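You operate a simulated robot arm through the tools that you are given. There is no shell and no other tool. Be economical: measure what you need, move in short steps, check, and stop when the job is done.

You run a simulated robot arm. Do the job below in one go: nothing can be reset, and whatever is moved stays where it is left.

## Task
Open the yellow parts drawer.

It is judged by the outcome, as a careful person would: the job done as asked, and still so three seconds after it is handed in. It fails if anything else is knocked over, pushed out of place, dropped, spilled or broken.

## Robot
A 6-joint arm with a two-finger parallel gripper, fixed in place. Base frame: the origin is at the foot of the arm, x ahead of it, y to its left, z up. Readings come in mm, degrees, newtons and seconds.
Its first joint turns from -66.0 to 66.0 degrees. Payload 2.7 kg.
The tool frame sits at the grasp point between the pads (the TCP): z along the fingers, y along the line on which they close. The tips reach 23 mm beyond it. The gripper opens to 94 mm. The fingers are 38 mm wide and 10 mm thick; the gripper's body (54 by 96 mm) begins 39 mm behind the TCP.
Orientation is that of the tool frame in the base frame, as a unit quaternion [x, y, z, w]. With the fingers straight down and closing along the base's y, the tool's x points along the base's -x, its y along +y and its z along -z.

## Interface
- The arm moves only by the tool servo_tool. Its argument "plan" is one flat list of numbers, 6 for each row, row after row: the shift along the tool's x, y, z in units of 50 mm (1.0 is 50 mm), then the turn, a rotation vector about the tool's x, y, z in units of 6 degrees (1.0 is 6 degrees). In form: [x, y, z, rx, ry, rz, x, y, z, rx, ry, rz, ...]. A call has 1 to 10 rows; each row shifts and turns the commanded pose from where the row before left it, along the tool's axes as they then stand. "gripper" is the finger opening in mm, from 0 to 94, set as the call begins (left out, the last holds). A call with a number of a shift or a turn outside -1 to 1 is refused whole. Rows are played at 5 a second. More than 50 mm and 8.6 degrees between two rows, or a gripper value outside its range, and nothing of the call is played. A pose out of reach is approached as far as the arm can. The call stops where the force on the tool passes 40 N (or 10 N more than at its start, if that is more) or the arm is blocked; 0.2 s more then pass. The fingers move at their own pace (about 45 mm/s each) and stop on an object; they squeeze with about 20 N. The grip force told is the motor's: it shows also when the fingers shut on nothing. Time passes only in rows, and 0.2 s behind the last, so rows that do not move let the fingers close. It gives the time, the measured TCP pose, the force on the tool (base axes), the opening and the grip force at its end, in the units of the frame above (readings bear some noise), and new pictures: "show" is both (left out), scene, wrist or none.
- Cameras (640 x 400 px; columns grow to the right, rows downward): "scene" is fixed at [73.6, -426.2, 1420.4]; the picture's right is [0.81, -0.59, 0.00], its down [-0.25, -0.34, -0.91] and it looks along [0.53, 0.73, -0.42] (base axes); focal length 339 px, centre (320, 200). "wrist" rides on the gripper at [-39, 0, -44] in the tool frame; the picture's right is [0.00, -1.00, 0.00], its down [0.97, 0.00, -0.24] and it looks along [0.24, 0.00, 0.97] (tool axes); focal length 218 px, centre (320, 200).
- probe_pixels(camera, pixels): for up to 12 pixels [column, row] of the newest picture of that camera ("zoom" is the newest enlarged one), the place [x, y, z] in the base frame of the surface seen there, good to about 3 mm. It takes no simulated time.
- enlarge(camera, box): a new picture of the part [left, top, right, bottom] of that camera's present view, enlarged. It takes no simulated time.
- close_job(): hands the job in; it is judged then, once.

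Work in short steps. Measure before you move; look again where a grasp or a placing could have gone wrong, and mend it. You have 60 turns and 120 pictures in all, those below and enlarged ones among them. Open the gripper and draw the arm clear of the work before you hand the job in, unless the task says otherwise; then end with one line.

The tools are called after "Request:" as name(argument=value, ...) on one line, values as JSON. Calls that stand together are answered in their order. servo_tool: Moves the arm, as the interface text tells. Its arguments: {"type":"object","properties":{"plan":{"type":"array"},"gripper":{"type":"number"},"show":{"type":"string","enum":["both","scene","wrist","none"]}},"required":["plan"]} The other tools are called the same way: probe_pixels (camera, pixels) gives the place of the surface under pixels of a picture; enlarge (camera, box) takes an enlarged picture of a part of a camera's view; close_job () hands the job in.

At the start:

```text
clock: 0.0
ee_pos: [396.2, 87.5, 1065.5]
tcp_rot: [0.001, 1.0, 0.0, 0.001]
contact_force: [0.6, 0.8, 0.3]
gripper_width: 94.1
grip_force: 0.0
```

scene: 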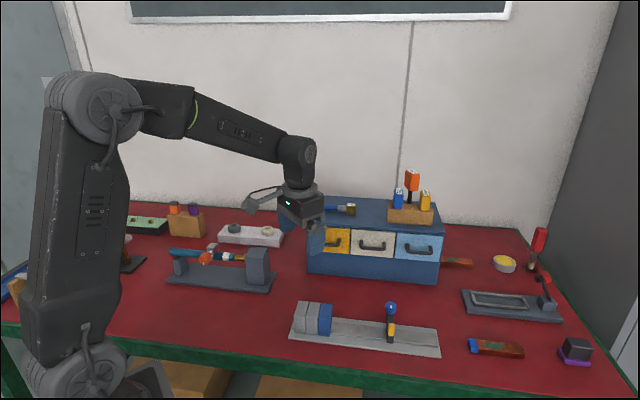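
wrist: 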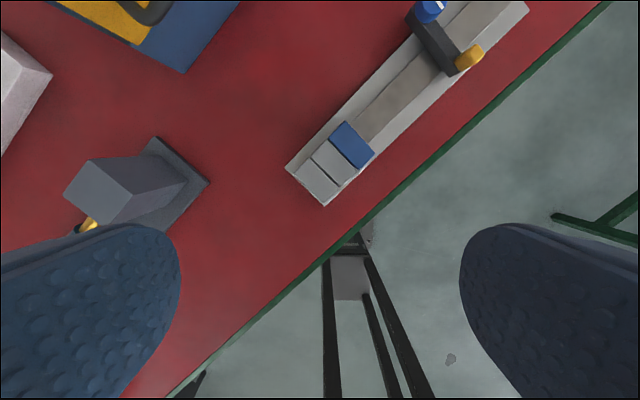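

The yellow drawer is around (338,240) in the scene, partly hidden by the gripper. I enlarge that area to see the handles.

Request:
enlarge(camera="scene", box=[270, 180, 460, 300])

Request:
probe_pixels(camera="scene", pixels=[[308, 268], [436, 282], [441, 235], [345, 250], [356, 232], [395, 256], [372, 245], [418, 249], [340, 242], [374, 235], [360, 215], [258, 260]])

Request:
probe_pixels(camera="wrist", pixels=[[150, 12], [120, 5], [185, 70], [160, 45], [100, 20], [110, 150], [70, 190]])

```text
3.33 times, centred on (365, 240) of scene
```

zoom: 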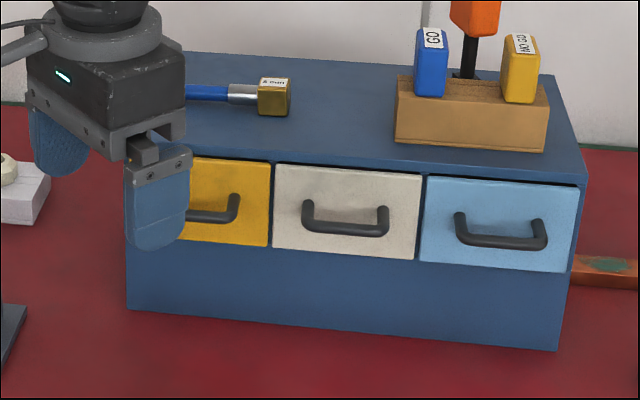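

```text
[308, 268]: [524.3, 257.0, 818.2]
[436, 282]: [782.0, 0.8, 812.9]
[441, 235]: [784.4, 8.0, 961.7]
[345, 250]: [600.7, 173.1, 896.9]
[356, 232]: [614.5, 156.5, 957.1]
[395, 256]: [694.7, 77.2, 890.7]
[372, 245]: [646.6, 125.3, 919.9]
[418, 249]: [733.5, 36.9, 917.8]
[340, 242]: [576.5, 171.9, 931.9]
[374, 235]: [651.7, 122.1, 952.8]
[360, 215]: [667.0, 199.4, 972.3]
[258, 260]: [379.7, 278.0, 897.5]
```

```text
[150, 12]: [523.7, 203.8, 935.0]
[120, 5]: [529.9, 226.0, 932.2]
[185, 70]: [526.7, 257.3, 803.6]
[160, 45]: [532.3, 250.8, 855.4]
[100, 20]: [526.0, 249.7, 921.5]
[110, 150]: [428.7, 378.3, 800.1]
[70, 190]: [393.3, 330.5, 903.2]
```

The cabinet front runs at about 45° (x+y≈782), so the drawer pulls toward (-0.7,-0.7). I raise the arm clear of the view and turn 45° about the tool axis so the fingers close across the handle bar.

Request:
servo_tool(plan=[0.3, -0.3, -0.5, 0, 0, 1, 0.3, -0.3, -0.5, 0, 0, 1, 0, 0, -0.5, 0, 0, 1, 0, 0, -0.5, 0, 0, 1, 0, 0, 0, 0, 0, 1, 0, 0, 0, 0, 0, 1, 0, 0, 0, 0, 0, 1, 0, 0, 0, 0, 0, 0.5])

```text
clock: 1.8
ee_pos: [365.7, 59.1, 1164.0]
tcp_rot: [0.383, 0.924, 0.0, 0.0]
contact_force: [0.1, -0.7, 0.5]
gripper_width: 93.8
grip_force: 0.1
```

scene: 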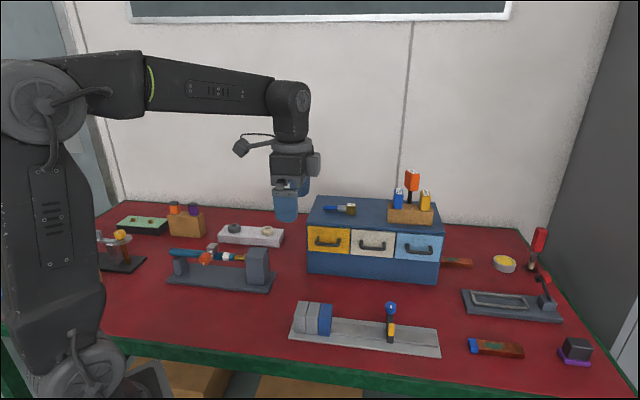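
wrist: 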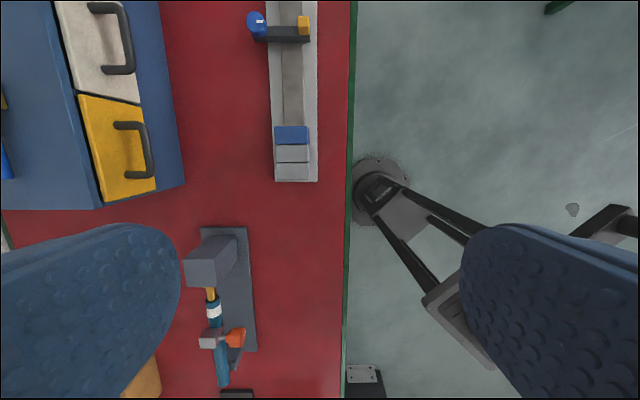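

Now the yellow drawer and handle are clear in both views. I enlarge and probe them.

Request:
enlarge(camera="scene", box=[295, 215, 391, 275])

Request:
probe_pixels(camera="wrist", pixels=[[146, 145], [141, 128], [150, 170], [124, 125], [135, 176], [100, 150], [128, 150], [120, 100], [155, 188], [183, 185], [200, 250], [235, 232]])

```text
6.67 times, centred on (343, 245) of scene
```

zoom: 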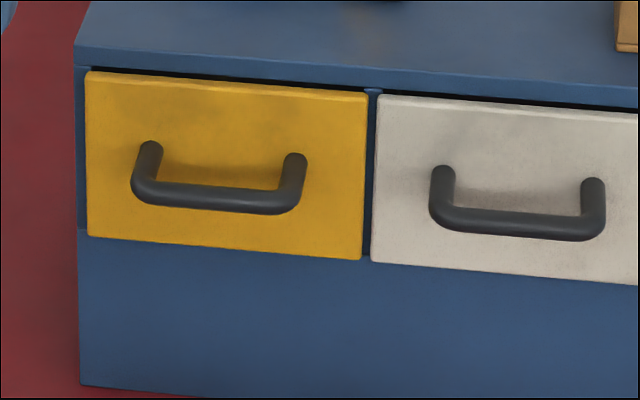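

```text
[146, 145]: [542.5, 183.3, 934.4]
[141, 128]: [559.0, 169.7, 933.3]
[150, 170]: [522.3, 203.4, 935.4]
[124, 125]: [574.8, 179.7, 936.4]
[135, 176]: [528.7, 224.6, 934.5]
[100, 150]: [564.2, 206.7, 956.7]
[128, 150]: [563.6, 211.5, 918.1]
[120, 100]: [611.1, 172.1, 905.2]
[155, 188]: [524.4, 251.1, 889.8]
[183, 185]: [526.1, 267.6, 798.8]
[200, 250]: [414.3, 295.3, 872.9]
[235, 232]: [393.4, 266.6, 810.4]
```

The bar is centred near (541,186,930), with about 29 mm clear behind it, and the cabinet top is at 972. I tilt the tool 15° so the body stays clear of the cabinet edge, narrow the fingers to 32 mm and go to a point 80 mm short of the grasp.

Request:
servo_tool(plan=[0, 0, 0, -1, 0, 0, 0, 0, 0, -1, 0, 0, 0, 0, 0, -0.5, 0, 0, -0.113, 0.487, 0.638, 0, 0, 0, -0.113, 0.487, 0.638, 0, 0, 0, -0.113, 0.487, 0.638, 0, 0, 0, -0.113, 0.487, 0.638, 0, 0, 0, -0.113, 0.487, 0.638, 0, 0, 0, -0.113, 0.487, 0.638, 0, 0, 0, 0, 0, 0, 0, 0, 0], gripper=32)

```text
clock: 4.0
ee_pos: [524.7, 169.5, 1017.9]
tcp_rot: [0.378, 0.916, 0.123, 0.05]
contact_force: [-0.1, -0.8, 0.1]
gripper_width: 32.0
grip_force: 0.1
```

scene: 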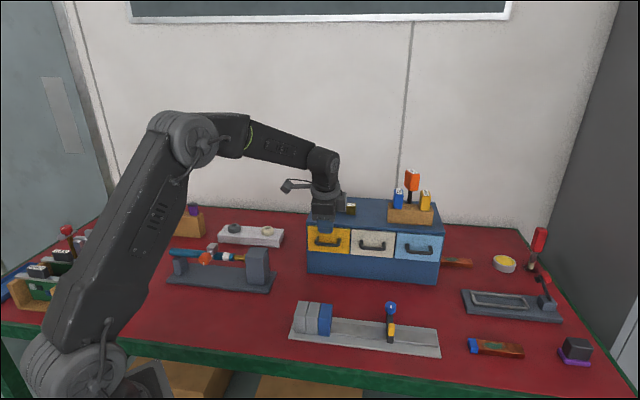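
wrist: 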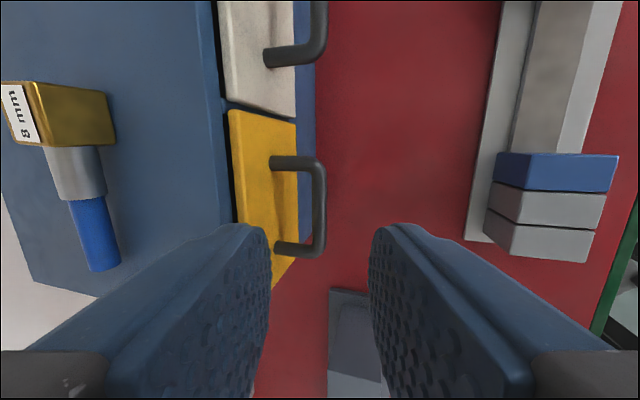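

The bar (col 320, rows 165–255) sits centred between the fingers at cols 270 and 370. I probe it once more to confirm the location and the obstacle heights.

Request:
probe_pixels(camera="wrist", pixels=[[320, 190], [320, 205], [319, 235], [290, 162], [285, 249], [275, 200], [540, 170], [545, 245], [80, 115]])

```text
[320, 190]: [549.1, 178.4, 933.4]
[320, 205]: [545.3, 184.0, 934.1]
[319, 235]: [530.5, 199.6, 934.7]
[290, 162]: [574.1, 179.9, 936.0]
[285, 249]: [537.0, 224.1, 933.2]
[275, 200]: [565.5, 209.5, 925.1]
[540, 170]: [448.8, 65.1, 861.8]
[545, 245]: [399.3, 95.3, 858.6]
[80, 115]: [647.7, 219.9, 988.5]
```

The measurements agree, so I advance 80 mm along the tool axis.

Request:
servo_tool(plan=[0, 0, 0.4, 0, 0, 0, 0, 0, 0.4, 0, 0, 0, 0, 0, 0.3, 0, 0, 0, 0, 0, 0.3, 0, 0, 0, 0, 0, 0.2, 0, 0, 0])

```text
clock: 5.2
ee_pos: [538.6, 185.7, 941.4]
tcp_rot: [0.378, 0.916, 0.122, 0.05]
contact_force: [-0.5, -0.1, -0.7]
gripper_width: 32.2
grip_force: 0.0
```

scene: 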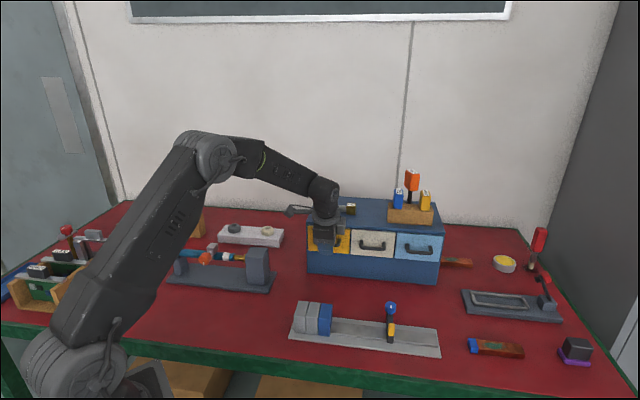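
wrist: 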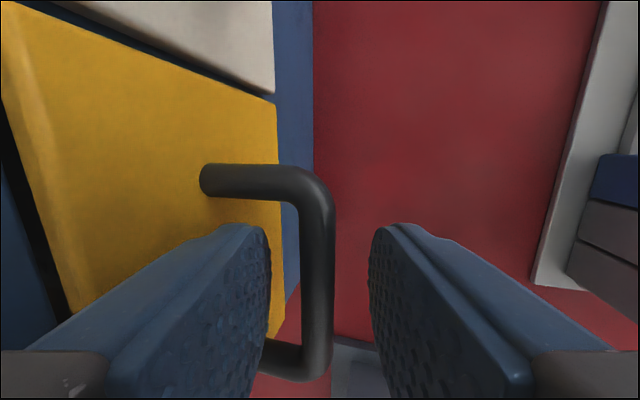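

The bar lies between the pads with the left finger behind it, and there is no contact force. I close the fingers.

Request:
servo_tool(plan=[0, 0, 0, 0, 0, 0, 0, 0, 0, 0, 0, 0, 0, 0, 0, 0, 0, 0], gripper=0, show="wrist")

```text
clock: 6.0
ee_pos: [538.9, 184.9, 941.3]
tcp_rot: [0.377, 0.917, 0.121, 0.051]
contact_force: [0.1, 0.0, -0.9]
gripper_width: 9.7
grip_force: 44.9
```

wrist: 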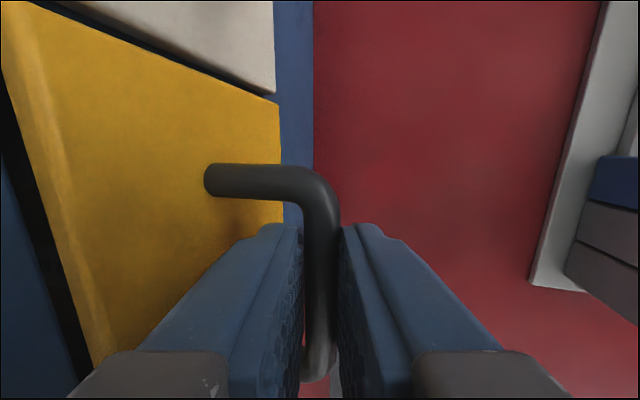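

The bar is gripped (9.7 mm opening, about 45 N). I pull horizontally along (-0.7,-0.7), 40 mm first.

Request:
servo_tool(plan=[0, -0.193, -0.052, 0, 0, 0, 0, -0.193, -0.052, 0, 0, 0, 0, -0.193, -0.052, 0, 0, 0, 0, -0.193, -0.052, 0, 0, 0])

```text
clock: 7.0
ee_pos: [509.4, 156.9, 939.9]
tcp_rot: [0.378, 0.916, 0.122, 0.05]
contact_force: [0.2, 0.0, -0.8]
gripper_width: 10.0
grip_force: 45.0
```

scene: 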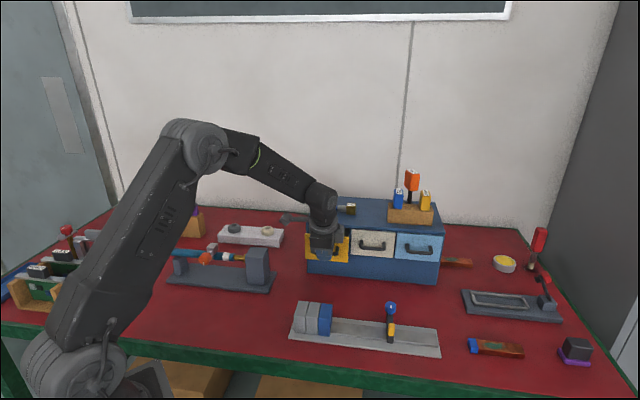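
wrist: 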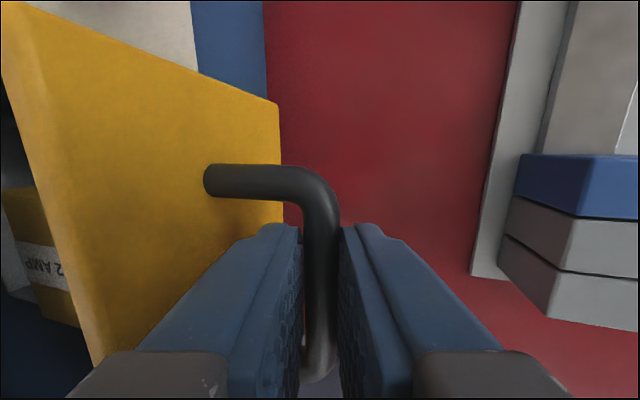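

The drawer slides freely with its contents visible ("2 AMP" fuse, about (45,265)). I pull 50 mm more at the same pace.

Request:
servo_tool(plan=[0, -0.193, -0.052, 0, 0, 0, 0, -0.193, -0.052, 0, 0, 0, 0, -0.193, -0.052, 0, 0, 0, 0, -0.193, -0.052, 0, 0, 0, 0, -0.193, -0.052, 0, 0, 0])

```text
clock: 8.2
ee_pos: [474.6, 120.0, 940.7]
tcp_rot: [0.378, 0.916, 0.122, 0.05]
contact_force: [-1.4, 3.3, 2.7]
gripper_width: 9.5
grip_force: 45.0
```

scene: 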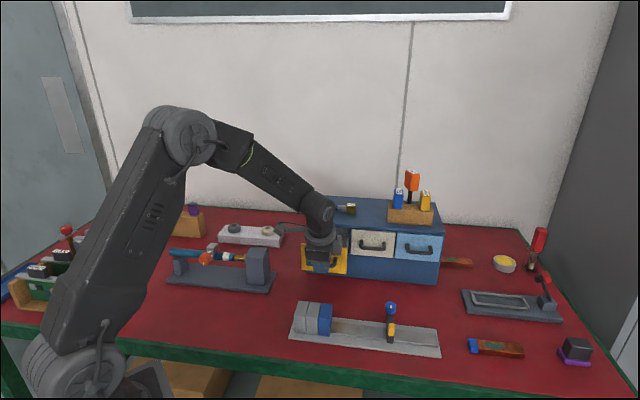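
wrist: 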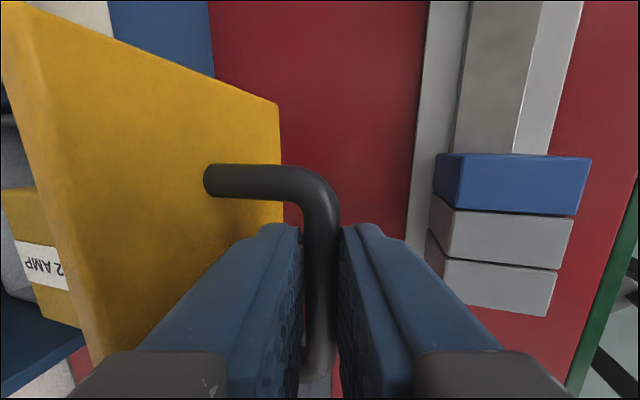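

It has been pulled about 91 mm, with a few newtons of force now. I try 20 mm more slowly to see whether a stop is near.

Request:
servo_tool(plan=[0, -0.097, -0.026, 0, 0, 0, 0, -0.097, -0.026, 0, 0, 0, 0, -0.097, -0.026, 0, 0, 0, 0, -0.097, -0.026, 0, 0, 0])

```text
clock: 9.2
ee_pos: [459.2, 105.3, 941.0]
tcp_rot: [0.378, 0.916, 0.123, 0.05]
contact_force: [-2.0, 2.2, 4.5]
gripper_width: 9.9
grip_force: 44.9
```

scene: 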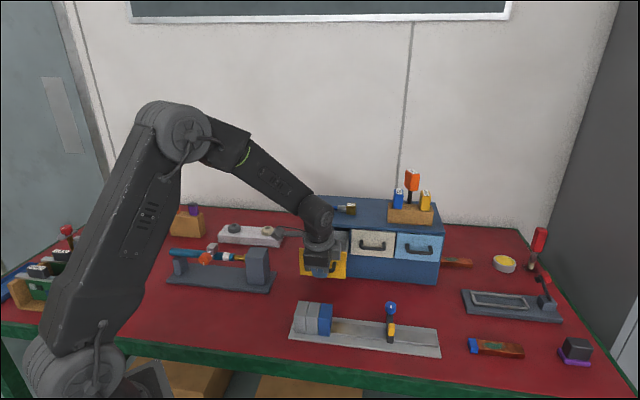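
wrist: 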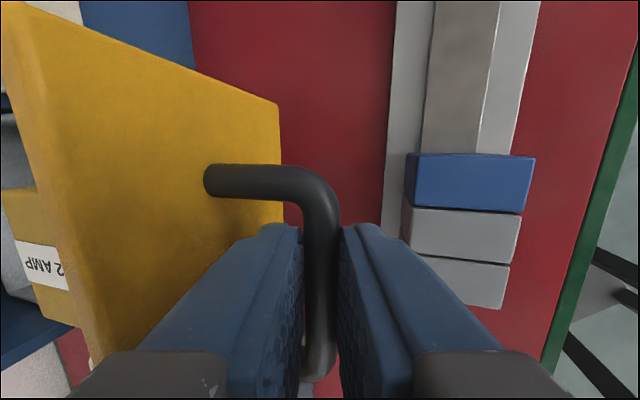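

It is now open about 112 mm with little resistance. Before pulling further I check the cabinet depth so the drawer is not pulled out of its slot.

Request:
enlarge(camera="scene", box=[270, 180, 460, 300])

Request:
probe_pixels(camera="scene", pixels=[[440, 202], [436, 204], [442, 233], [370, 200], [345, 197], [375, 227], [340, 270]])

```text
3.33 times, centred on (365, 240) of scene
```

zoom: 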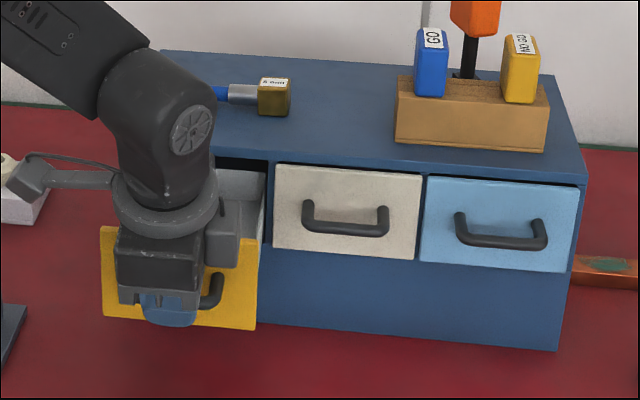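

```text
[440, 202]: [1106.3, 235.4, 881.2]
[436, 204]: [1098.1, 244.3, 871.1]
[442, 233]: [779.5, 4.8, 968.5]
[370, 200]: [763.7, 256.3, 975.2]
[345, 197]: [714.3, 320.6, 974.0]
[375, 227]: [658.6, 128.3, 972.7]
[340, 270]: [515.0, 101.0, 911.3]
```

The cabinet is about 185 mm deep, so there is some travel left. I pull 12 mm more in small steps, watching for a stop.

Request:
servo_tool(plan=[0, -0.058, -0.016, 0, 0, 0, 0, -0.058, -0.016, 0, 0, 0, 0, -0.058, -0.016, 0, 0, 0, 0, -0.058, -0.016, 0, 0, 0], show="wrist")

```text
clock: 10.2
ee_pos: [452.2, 97.4, 940.8]
tcp_rot: [0.378, 0.916, 0.122, 0.05]
contact_force: [1.2, 0.0, 7.4]
gripper_width: 9.9
grip_force: 45.4
```

wrist: 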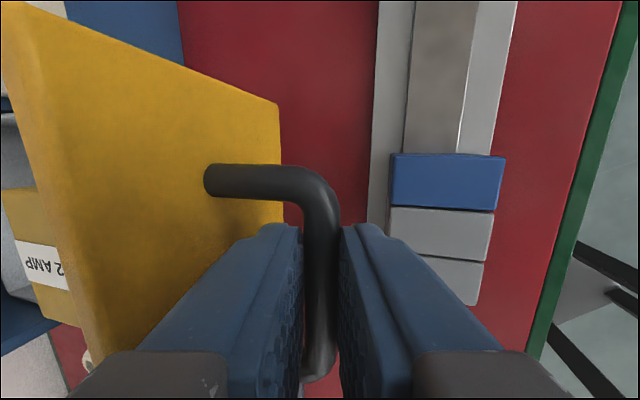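

It is open about 123 mm, and the vertical load is starting to build (7 N), so I stop here. I open the fingers to 30 mm to let go without touching the drawer face.

Request:
servo_tool(plan=[0, 0, 0, 0, 0, 0, 0, 0, 0, 0, 0, 0, 0, 0, 0, 0, 0, 0], gripper=30)

```text
clock: 11.0
ee_pos: [450.5, 98.5, 940.9]
tcp_rot: [0.38, 0.916, 0.123, 0.049]
contact_force: [-0.3, 0.8, 0.1]
gripper_width: 30.1
grip_force: 0.1
```

scene: 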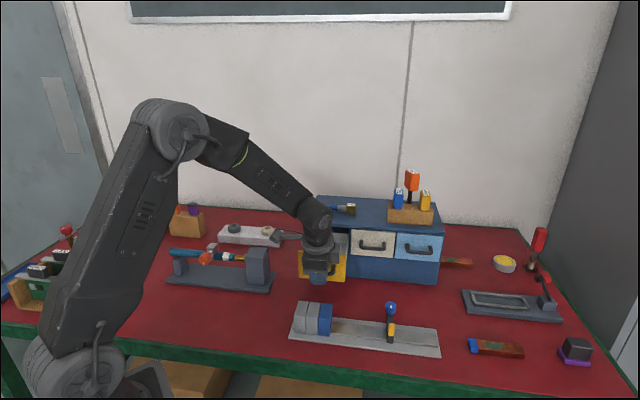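
wrist: 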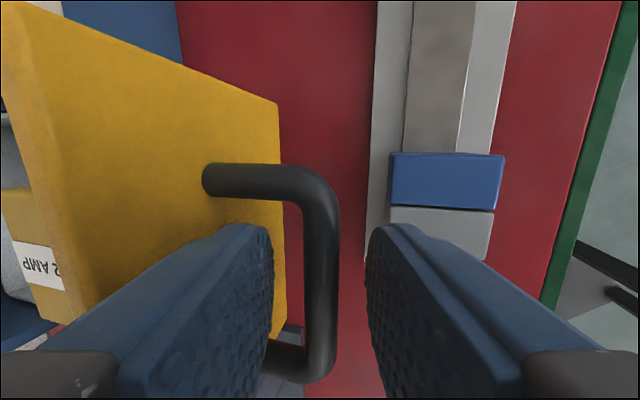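

The handle is released (cols 300–340) and free between the pads, and the drawer has stayed put. I withdraw along the tool axis, up and back.

Request:
servo_tool(plan=[0, 0, -0.2, 0, 0, 0, 0, 0, -0.3, 0, 0, 0, 0, 0, -0.5, 0, 0, 0, 0, 0, -0.6, 0, 0, 0, 0, 0, -0.7, 0, 0, 0, 0, 0, -0.7, 0, 0, 0, 0, -0.5, -0.5, 0, 0, 0, 0, -0.5, -0.5, 0, 0, 0])

```text
clock: 12.8
ee_pos: [380.3, 25.3, 1120.3]
tcp_rot: [0.379, 0.916, 0.122, 0.05]
contact_force: [-0.6, -0.4, -0.7]
gripper_width: 29.7
grip_force: 0.1
```

scene: 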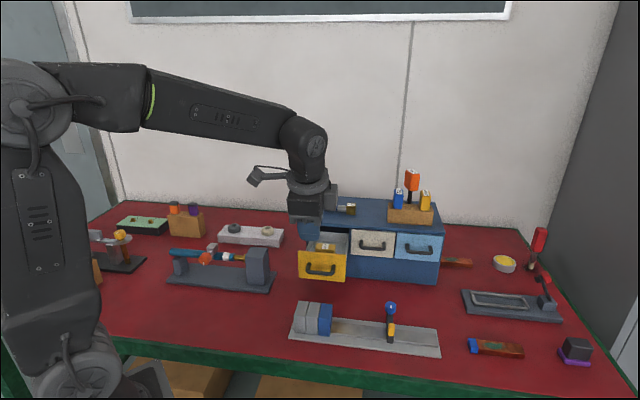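
wrist: 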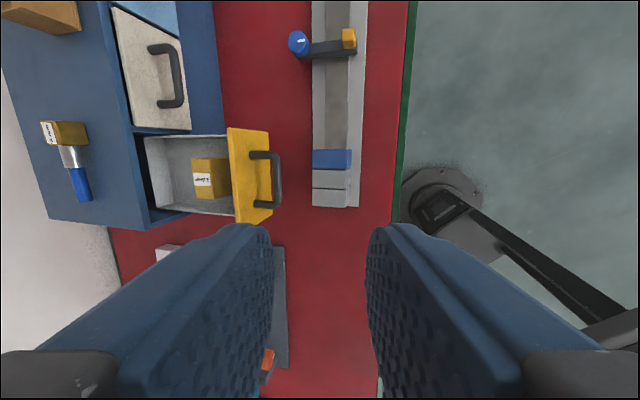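

The drawer stands open with its contents in place and nothing else moved. I open the gripper fully and check that the drawer is holding level.

Request:
servo_tool(plan=[0, -0.3, -0.3, 0, 0, 0, 0, 0, 0, 0, 0, 0, 0, 0, 0, 0, 0, 0, 0, 0, 0, 0, 0, 0], gripper=94, show="scene")

Request:
enlarge(camera="scene", box=[270, 180, 460, 300])

Request:
probe_pixels(camera="scene", pixels=[[320, 273], [321, 258], [308, 268], [340, 262]])

```text
clock: 13.8
ee_pos: [368.8, 13.7, 1131.7]
tcp_rot: [0.38, 0.916, 0.122, 0.05]
contact_force: [0.0, -0.6, 0.1]
gripper_width: 93.9
grip_force: 0.1
```

scene: 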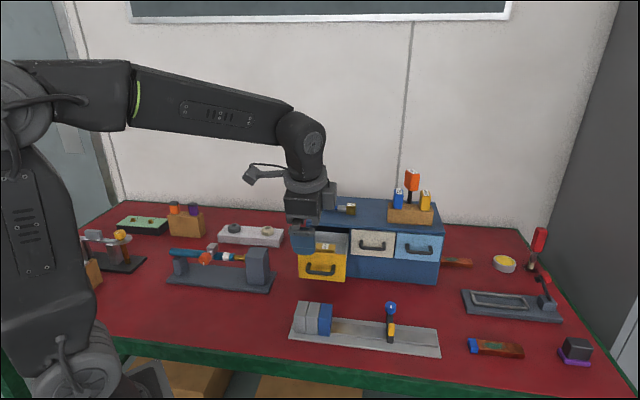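

```text
3.33 times, centred on (365, 240) of scene
```

zoom: 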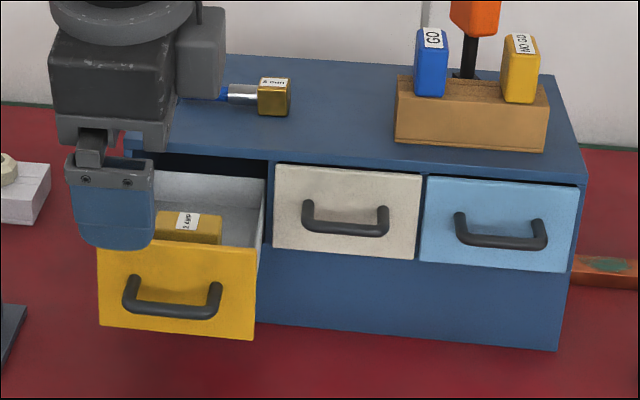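

```text
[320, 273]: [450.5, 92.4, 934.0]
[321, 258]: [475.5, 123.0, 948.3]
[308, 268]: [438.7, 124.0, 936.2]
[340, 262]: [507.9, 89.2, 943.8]
```

The drawer is level and stable: the handle reads z≈934, the same as before, and it sits about 125 mm out. The arm is clear with the gripper open, so I hand in the job.

Request:
close_job()

```text
The job is handed in.
```

The yellow parts drawer is open by about 125 mm and sits level; its contents stayed in place, nothing else was moved, and the arm is clear with its gripper open.
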